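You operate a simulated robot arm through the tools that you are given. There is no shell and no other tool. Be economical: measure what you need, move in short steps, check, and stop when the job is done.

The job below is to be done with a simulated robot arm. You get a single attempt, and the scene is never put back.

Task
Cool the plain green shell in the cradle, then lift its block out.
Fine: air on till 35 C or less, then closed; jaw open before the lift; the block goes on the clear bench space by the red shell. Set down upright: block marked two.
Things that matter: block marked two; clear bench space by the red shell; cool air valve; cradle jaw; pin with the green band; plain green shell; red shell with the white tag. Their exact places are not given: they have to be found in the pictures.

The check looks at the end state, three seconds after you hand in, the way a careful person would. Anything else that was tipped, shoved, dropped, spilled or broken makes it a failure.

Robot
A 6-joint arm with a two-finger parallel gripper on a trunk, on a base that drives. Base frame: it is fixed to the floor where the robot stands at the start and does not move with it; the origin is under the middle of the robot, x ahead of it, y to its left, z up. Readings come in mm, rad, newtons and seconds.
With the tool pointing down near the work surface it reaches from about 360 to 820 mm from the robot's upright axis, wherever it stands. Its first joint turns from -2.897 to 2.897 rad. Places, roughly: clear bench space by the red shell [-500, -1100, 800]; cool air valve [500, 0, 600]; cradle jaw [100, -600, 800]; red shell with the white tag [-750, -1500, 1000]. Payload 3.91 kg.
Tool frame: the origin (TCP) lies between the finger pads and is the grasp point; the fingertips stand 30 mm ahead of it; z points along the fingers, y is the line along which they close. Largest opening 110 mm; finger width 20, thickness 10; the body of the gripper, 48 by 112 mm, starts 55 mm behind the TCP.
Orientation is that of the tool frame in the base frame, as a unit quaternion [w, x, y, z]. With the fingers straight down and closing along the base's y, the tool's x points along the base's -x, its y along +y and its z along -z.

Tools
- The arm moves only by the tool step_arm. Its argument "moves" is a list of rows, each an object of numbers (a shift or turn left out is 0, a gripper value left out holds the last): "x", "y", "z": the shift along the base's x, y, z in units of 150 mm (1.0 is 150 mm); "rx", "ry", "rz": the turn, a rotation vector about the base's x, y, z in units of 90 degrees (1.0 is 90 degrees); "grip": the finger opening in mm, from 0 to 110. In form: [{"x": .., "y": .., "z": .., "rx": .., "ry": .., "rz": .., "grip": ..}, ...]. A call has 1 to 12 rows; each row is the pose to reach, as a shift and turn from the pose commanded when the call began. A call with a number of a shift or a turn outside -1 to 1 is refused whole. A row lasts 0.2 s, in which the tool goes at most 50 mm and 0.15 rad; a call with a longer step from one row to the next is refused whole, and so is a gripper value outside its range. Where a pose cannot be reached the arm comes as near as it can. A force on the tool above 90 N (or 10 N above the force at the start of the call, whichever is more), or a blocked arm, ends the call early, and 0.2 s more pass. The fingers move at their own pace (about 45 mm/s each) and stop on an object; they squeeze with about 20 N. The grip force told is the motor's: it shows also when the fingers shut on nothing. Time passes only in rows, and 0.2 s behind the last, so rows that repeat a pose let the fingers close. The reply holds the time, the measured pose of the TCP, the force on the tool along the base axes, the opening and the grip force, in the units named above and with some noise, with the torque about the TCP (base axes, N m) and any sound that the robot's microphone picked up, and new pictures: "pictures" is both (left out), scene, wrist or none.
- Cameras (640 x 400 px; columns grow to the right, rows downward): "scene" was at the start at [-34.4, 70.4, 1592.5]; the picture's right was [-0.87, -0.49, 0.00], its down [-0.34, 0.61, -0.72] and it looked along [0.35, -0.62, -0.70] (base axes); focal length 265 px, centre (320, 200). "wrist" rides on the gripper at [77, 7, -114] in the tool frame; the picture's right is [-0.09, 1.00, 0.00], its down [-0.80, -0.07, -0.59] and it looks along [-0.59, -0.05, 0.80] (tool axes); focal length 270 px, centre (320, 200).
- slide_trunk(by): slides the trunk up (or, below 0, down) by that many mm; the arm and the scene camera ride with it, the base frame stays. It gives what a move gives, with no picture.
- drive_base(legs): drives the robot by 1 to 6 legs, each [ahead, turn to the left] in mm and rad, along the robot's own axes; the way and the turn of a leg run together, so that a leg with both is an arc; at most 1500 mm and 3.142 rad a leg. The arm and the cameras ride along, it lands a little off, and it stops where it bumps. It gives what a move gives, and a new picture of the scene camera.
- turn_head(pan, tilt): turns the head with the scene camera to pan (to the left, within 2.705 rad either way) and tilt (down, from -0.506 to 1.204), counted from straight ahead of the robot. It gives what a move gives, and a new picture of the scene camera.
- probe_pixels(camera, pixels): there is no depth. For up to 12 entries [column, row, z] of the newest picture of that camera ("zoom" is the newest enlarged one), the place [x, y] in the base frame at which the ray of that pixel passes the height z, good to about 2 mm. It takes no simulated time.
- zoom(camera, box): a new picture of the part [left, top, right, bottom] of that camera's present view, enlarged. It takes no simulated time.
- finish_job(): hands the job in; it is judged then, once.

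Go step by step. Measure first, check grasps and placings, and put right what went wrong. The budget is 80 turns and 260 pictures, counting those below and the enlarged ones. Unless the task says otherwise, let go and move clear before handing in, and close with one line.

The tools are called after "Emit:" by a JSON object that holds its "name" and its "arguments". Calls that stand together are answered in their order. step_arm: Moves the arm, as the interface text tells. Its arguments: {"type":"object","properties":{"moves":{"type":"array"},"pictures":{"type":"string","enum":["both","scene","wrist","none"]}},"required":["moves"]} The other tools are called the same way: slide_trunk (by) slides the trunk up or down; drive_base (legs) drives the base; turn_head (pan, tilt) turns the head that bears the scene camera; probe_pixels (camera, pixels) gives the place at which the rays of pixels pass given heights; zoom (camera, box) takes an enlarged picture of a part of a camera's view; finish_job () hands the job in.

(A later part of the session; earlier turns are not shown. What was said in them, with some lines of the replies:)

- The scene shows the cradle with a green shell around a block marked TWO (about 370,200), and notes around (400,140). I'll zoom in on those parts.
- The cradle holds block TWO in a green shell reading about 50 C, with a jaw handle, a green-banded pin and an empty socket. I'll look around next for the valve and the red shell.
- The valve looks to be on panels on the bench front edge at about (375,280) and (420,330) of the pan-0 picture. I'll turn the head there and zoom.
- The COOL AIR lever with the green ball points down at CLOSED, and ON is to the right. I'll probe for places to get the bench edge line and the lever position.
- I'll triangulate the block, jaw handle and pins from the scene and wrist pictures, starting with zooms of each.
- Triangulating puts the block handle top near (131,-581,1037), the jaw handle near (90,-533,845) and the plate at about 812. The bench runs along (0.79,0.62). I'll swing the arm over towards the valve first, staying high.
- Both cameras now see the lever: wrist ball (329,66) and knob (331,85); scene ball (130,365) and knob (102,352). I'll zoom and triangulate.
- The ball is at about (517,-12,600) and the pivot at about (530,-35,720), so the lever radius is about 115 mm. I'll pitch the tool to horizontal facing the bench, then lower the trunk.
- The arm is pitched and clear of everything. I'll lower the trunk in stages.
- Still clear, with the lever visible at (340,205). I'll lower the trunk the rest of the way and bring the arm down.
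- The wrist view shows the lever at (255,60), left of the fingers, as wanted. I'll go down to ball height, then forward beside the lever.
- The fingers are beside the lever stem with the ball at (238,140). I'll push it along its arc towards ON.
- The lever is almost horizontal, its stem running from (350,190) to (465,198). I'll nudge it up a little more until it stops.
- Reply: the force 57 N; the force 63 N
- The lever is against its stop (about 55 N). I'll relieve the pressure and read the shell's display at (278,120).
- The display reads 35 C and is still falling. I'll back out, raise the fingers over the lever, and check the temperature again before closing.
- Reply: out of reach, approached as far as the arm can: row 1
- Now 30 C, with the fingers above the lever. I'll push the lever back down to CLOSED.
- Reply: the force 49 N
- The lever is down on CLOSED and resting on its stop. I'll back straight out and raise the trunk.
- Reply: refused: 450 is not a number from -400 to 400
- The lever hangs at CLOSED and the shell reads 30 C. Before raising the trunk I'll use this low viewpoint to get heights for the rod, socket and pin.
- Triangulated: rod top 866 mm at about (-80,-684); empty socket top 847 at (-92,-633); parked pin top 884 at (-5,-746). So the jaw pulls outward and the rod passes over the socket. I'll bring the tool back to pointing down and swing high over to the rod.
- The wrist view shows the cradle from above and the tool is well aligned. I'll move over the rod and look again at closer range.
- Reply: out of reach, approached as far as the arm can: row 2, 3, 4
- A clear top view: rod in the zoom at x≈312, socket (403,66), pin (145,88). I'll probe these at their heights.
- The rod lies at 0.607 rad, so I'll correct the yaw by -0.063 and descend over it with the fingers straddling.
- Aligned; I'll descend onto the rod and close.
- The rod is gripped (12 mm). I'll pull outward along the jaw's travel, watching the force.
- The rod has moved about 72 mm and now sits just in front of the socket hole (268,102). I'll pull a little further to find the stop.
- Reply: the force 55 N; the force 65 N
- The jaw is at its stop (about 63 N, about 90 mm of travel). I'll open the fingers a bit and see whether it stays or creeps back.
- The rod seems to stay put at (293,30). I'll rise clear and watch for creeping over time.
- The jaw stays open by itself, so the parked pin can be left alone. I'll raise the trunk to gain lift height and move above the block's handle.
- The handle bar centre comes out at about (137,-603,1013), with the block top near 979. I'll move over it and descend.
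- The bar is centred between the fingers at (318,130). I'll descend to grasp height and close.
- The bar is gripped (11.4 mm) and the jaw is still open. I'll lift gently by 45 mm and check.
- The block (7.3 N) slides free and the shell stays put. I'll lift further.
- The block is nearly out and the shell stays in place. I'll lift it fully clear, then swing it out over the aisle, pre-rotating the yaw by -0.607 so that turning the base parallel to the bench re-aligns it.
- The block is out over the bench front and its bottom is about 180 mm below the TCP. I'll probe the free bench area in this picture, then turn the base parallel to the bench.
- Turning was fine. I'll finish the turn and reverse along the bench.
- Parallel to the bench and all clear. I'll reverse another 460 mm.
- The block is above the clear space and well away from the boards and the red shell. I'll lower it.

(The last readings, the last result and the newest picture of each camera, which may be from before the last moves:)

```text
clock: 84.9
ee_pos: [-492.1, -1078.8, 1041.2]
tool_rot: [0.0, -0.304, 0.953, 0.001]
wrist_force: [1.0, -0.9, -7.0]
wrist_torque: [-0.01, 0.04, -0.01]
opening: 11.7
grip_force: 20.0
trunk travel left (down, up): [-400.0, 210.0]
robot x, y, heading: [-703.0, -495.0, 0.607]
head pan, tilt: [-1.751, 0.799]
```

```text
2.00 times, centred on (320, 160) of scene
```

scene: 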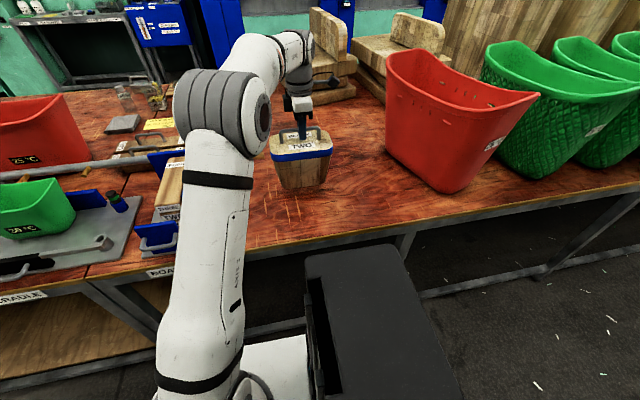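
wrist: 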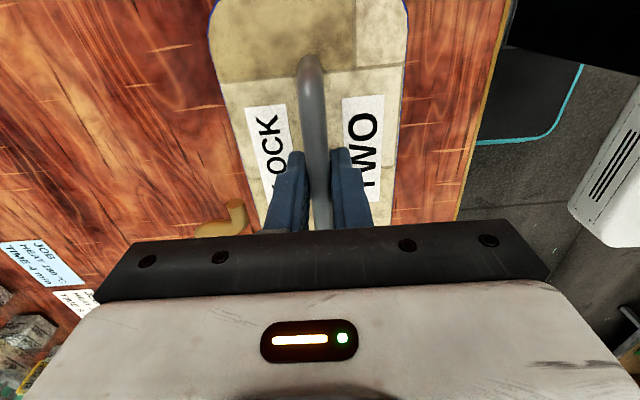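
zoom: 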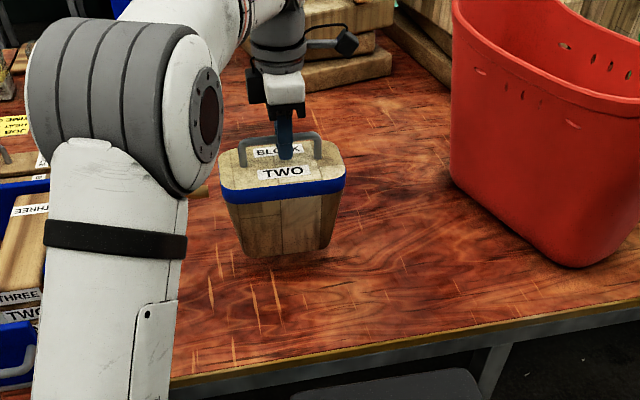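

The pipe's end (wrist 235,215) is near the block's corner. I'll check its place before lowering.

Emit:
{"name": "probe_pixels", "arguments": {"camera": "wrist", "pixels": [[240, 205, 800], [240, 205, 850], [240, 205, 880], [225, 228, 850]]}}

Emit:
{"name": "step_arm", "arguments": {"moves": [{"x": -0.11, "y": -0.077}, {"x": -0.22, "y": -0.153}, {"x": -0.22, "y": -0.153, "z": -0.1}, {"x": -0.22, "y": -0.153, "z": -0.2}, {"x": -0.22, "y": -0.153, "z": -0.25}], "pictures": "both"}}

Emit:
{"name": "zoom", "arguments": {"camera": "scene", "box": [220, 80, 380, 240]}}

```text
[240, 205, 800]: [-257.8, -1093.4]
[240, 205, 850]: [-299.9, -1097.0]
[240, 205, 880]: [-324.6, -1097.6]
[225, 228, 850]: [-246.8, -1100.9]
```

```text
clock: 86.1
ee_pos: [-525.0, -1099.1, 1006.7]
tool_rot: [0.0, -0.304, 0.953, -0.002]
wrist_force: [-0.3, -2.2, 7.6]
wrist_torque: [0.23, -0.27, -0.02]
opening: 11.5
grip_force: 20.2
trunk travel left (down, up): [-400.0, 210.0]
robot x, y, heading: [-704.4, -494.5, 0.602]
head pan, tilt: [-1.751, 0.799]
```

scene: 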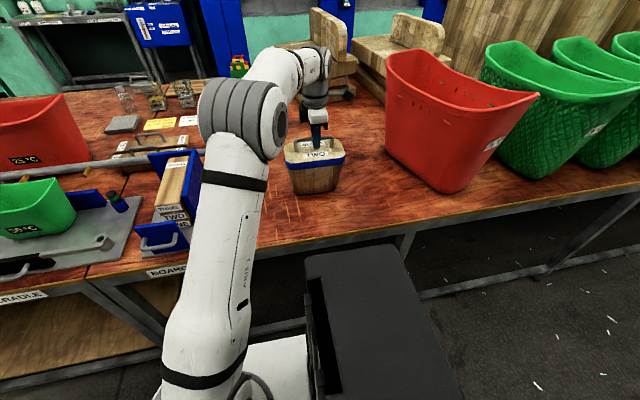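
wrist: 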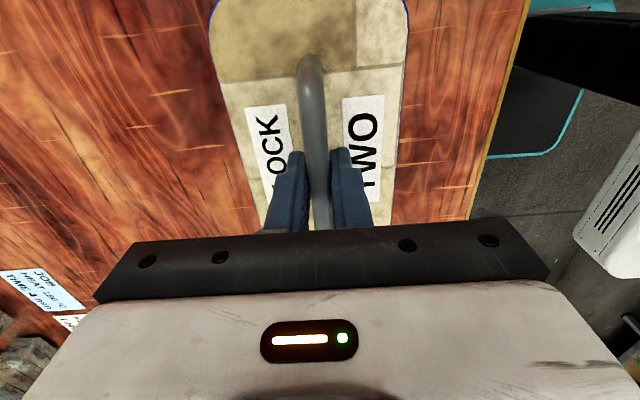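

```text
2.50 times, centred on (300, 160) of scene
```

zoom: 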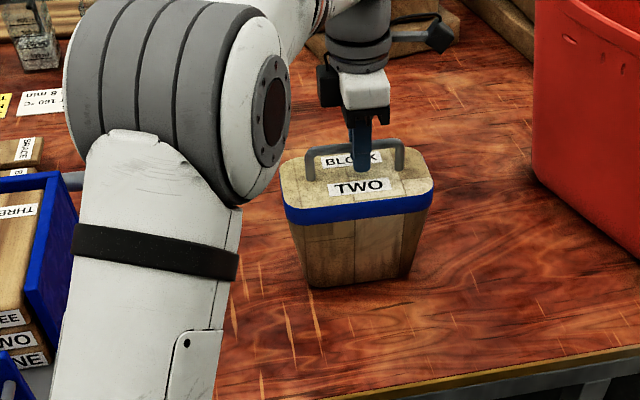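

The force flipped to +7.6 N at TCP z 1006.7, so the block has touched down. I'll press 2 mm more to confirm a firm seat, then release.

Emit:
{"name": "step_arm", "arguments": {"moves": [{"z": -0.013}, {"z": -0.013}], "pictures": "none"}}

Emit:
{"name": "zoom", "arguments": {"camera": "scene", "box": [270, 120, 370, 220]}}

```text
clock: 86.7
ee_pos: [-525.0, -1098.6, 1003.5]
tool_rot: [0.0, -0.304, 0.953, -0.001]
wrist_force: [-1.3, -3.5, 17.8]
wrist_torque: [-0.05, 0.03, -0.04]
opening: 11.8
grip_force: 19.7
trunk travel left (down, up): [-400.0, 210.0]
robot x, y, heading: [-701.1, -492.4, 0.606]
head pan, tilt: [-1.751, 0.799]
```

```text
4.00 times, centred on (320, 170) of scene
```

zoom: 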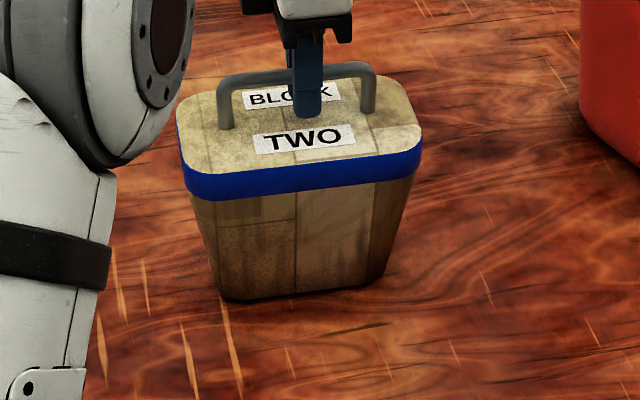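

Seated upright on the bench. I'll ease the pressure, open, and rise clear.

Emit:
{"name": "step_arm", "arguments": {"moves": [{"z": 0.015}, {"z": 0.015, "grip": 40}, {"z": 0.015, "grip": 60}, {"z": 0.015, "grip": 60}, {"z": 0.015, "grip": 60}], "pictures": "wrist"}}

Emit:
{"name": "step_arm", "arguments": {"moves": [{"z": 0.2}, {"z": 0.5}, {"z": 0.8}, {"z": 1.0}], "pictures": "both"}}

```text
clock: 87.9
ee_pos: [-524.9, -1099.9, 1003.6]
tool_rot: [0.0, -0.304, 0.953, 0.0]
wrist_force: [0.9, 0.2, 0.2]
wrist_torque: [0.01, -0.03, -0.01]
opening: 60.1
grip_force: 0.1
trunk travel left (down, up): [-400.0, 210.0]
robot x, y, heading: [-699.9, -497.8, 0.606]
head pan, tilt: [-1.751, 0.799]
```

wrist: 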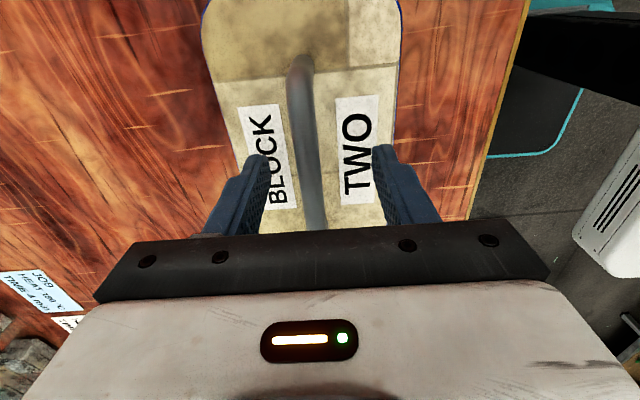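

```text
clock: 88.9
ee_pos: [-525.0, -1099.5, 1154.8]
tool_rot: [0.0, -0.305, 0.952, 0.0]
wrist_force: [0.5, -0.5, -0.9]
wrist_torque: [-0.02, 0.02, 0.0]
opening: 60.0
grip_force: 0.0
trunk travel left (down, up): [-400.0, 210.0]
robot x, y, heading: [-701.2, -498.8, 0.609]
head pan, tilt: [-1.751, 0.799]
```

scene: 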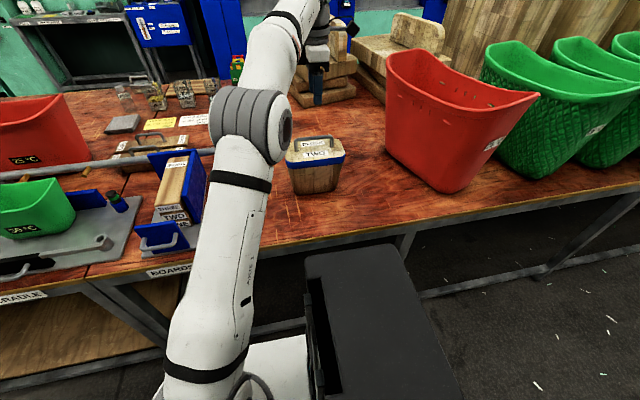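
wrist: 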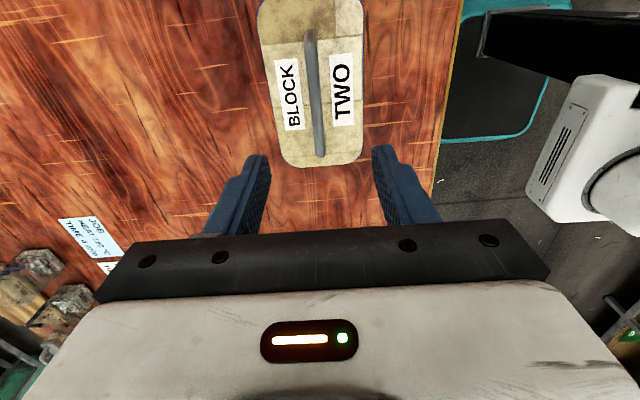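

The block stands upright and the gripper is clear. I'll check the cradle, jaw, shell display and valve once more.

Emit:
{"name": "turn_head", "arguments": {"pan": -1.1, "tilt": 0.7}}

Emit:
{"name": "zoom", "arguments": {"camera": "scene", "box": [0, 100, 320, 400]}}

```text
clock: 90.0
ee_pos: [-524.3, -1100.9, 1154.6]
tool_rot: [0.0, -0.304, 0.953, 0.0]
wrist_force: [-0.3, -0.3, 0.1]
wrist_torque: [0.02, 0.0, 0.01]
opening: 59.9
grip_force: 0.0
trunk travel left (down, up): [-400.0, 210.0]
robot x, y, heading: [-700.5, -497.2, 0.603]
head pan, tilt: [-1.1, 0.7]
```

scene: 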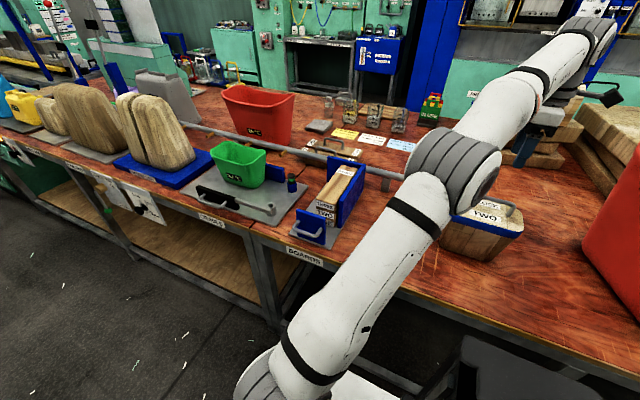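

```text
1.33 times, centred on (160, 250) of scene
```

zoom: 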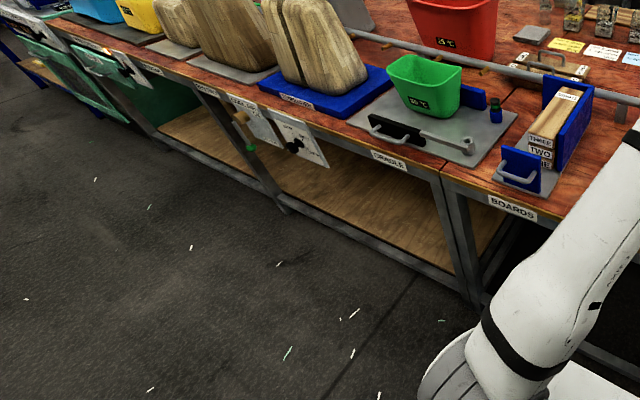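

Emit:
{"name": "zoom", "arguments": {"camera": "scene", "box": [190, 130, 310, 230]}}

Emit:
{"name": "zoom", "arguments": {"camera": "scene", "box": [80, 160, 180, 230]}}

```text
4.00 times, centred on (250, 180) of scene
```

zoom: 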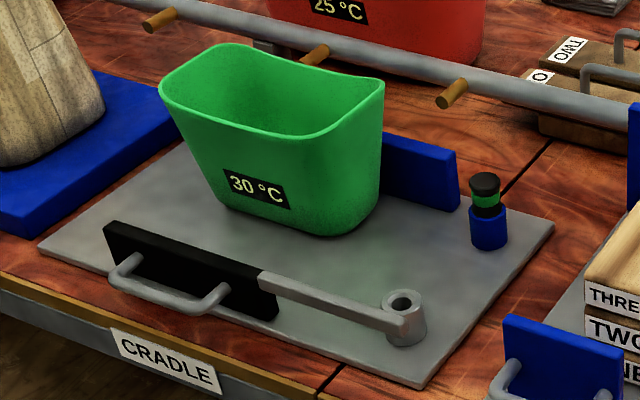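

```text
5.71 times, centred on (130, 195) of scene
```

zoom: 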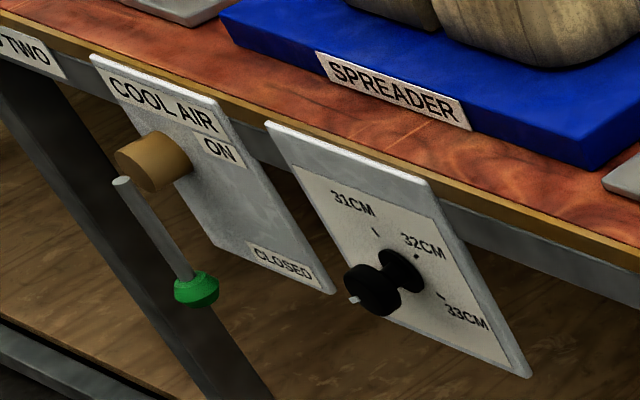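

The shell reads 30 C, the valve lever is at CLOSED, the jaw is open and the pin is still parked. Block TWO stands upright in the clear space by the red shell and the gripper is clear, so I'm handing in.

Emit:
{"name": "finish_job", "arguments": {}}

```text
The job is handed in.
```

The job is handed in: I cooled the green shell to 30 C, closed the air valve, opened the jaw and set block two upright on the clear bench space by the red shell. The jaw stayed open by itself, so the green-banded pin was left in its holder. I didn't get a clear view of the red shell's white tag and identified that shell by its rough position.
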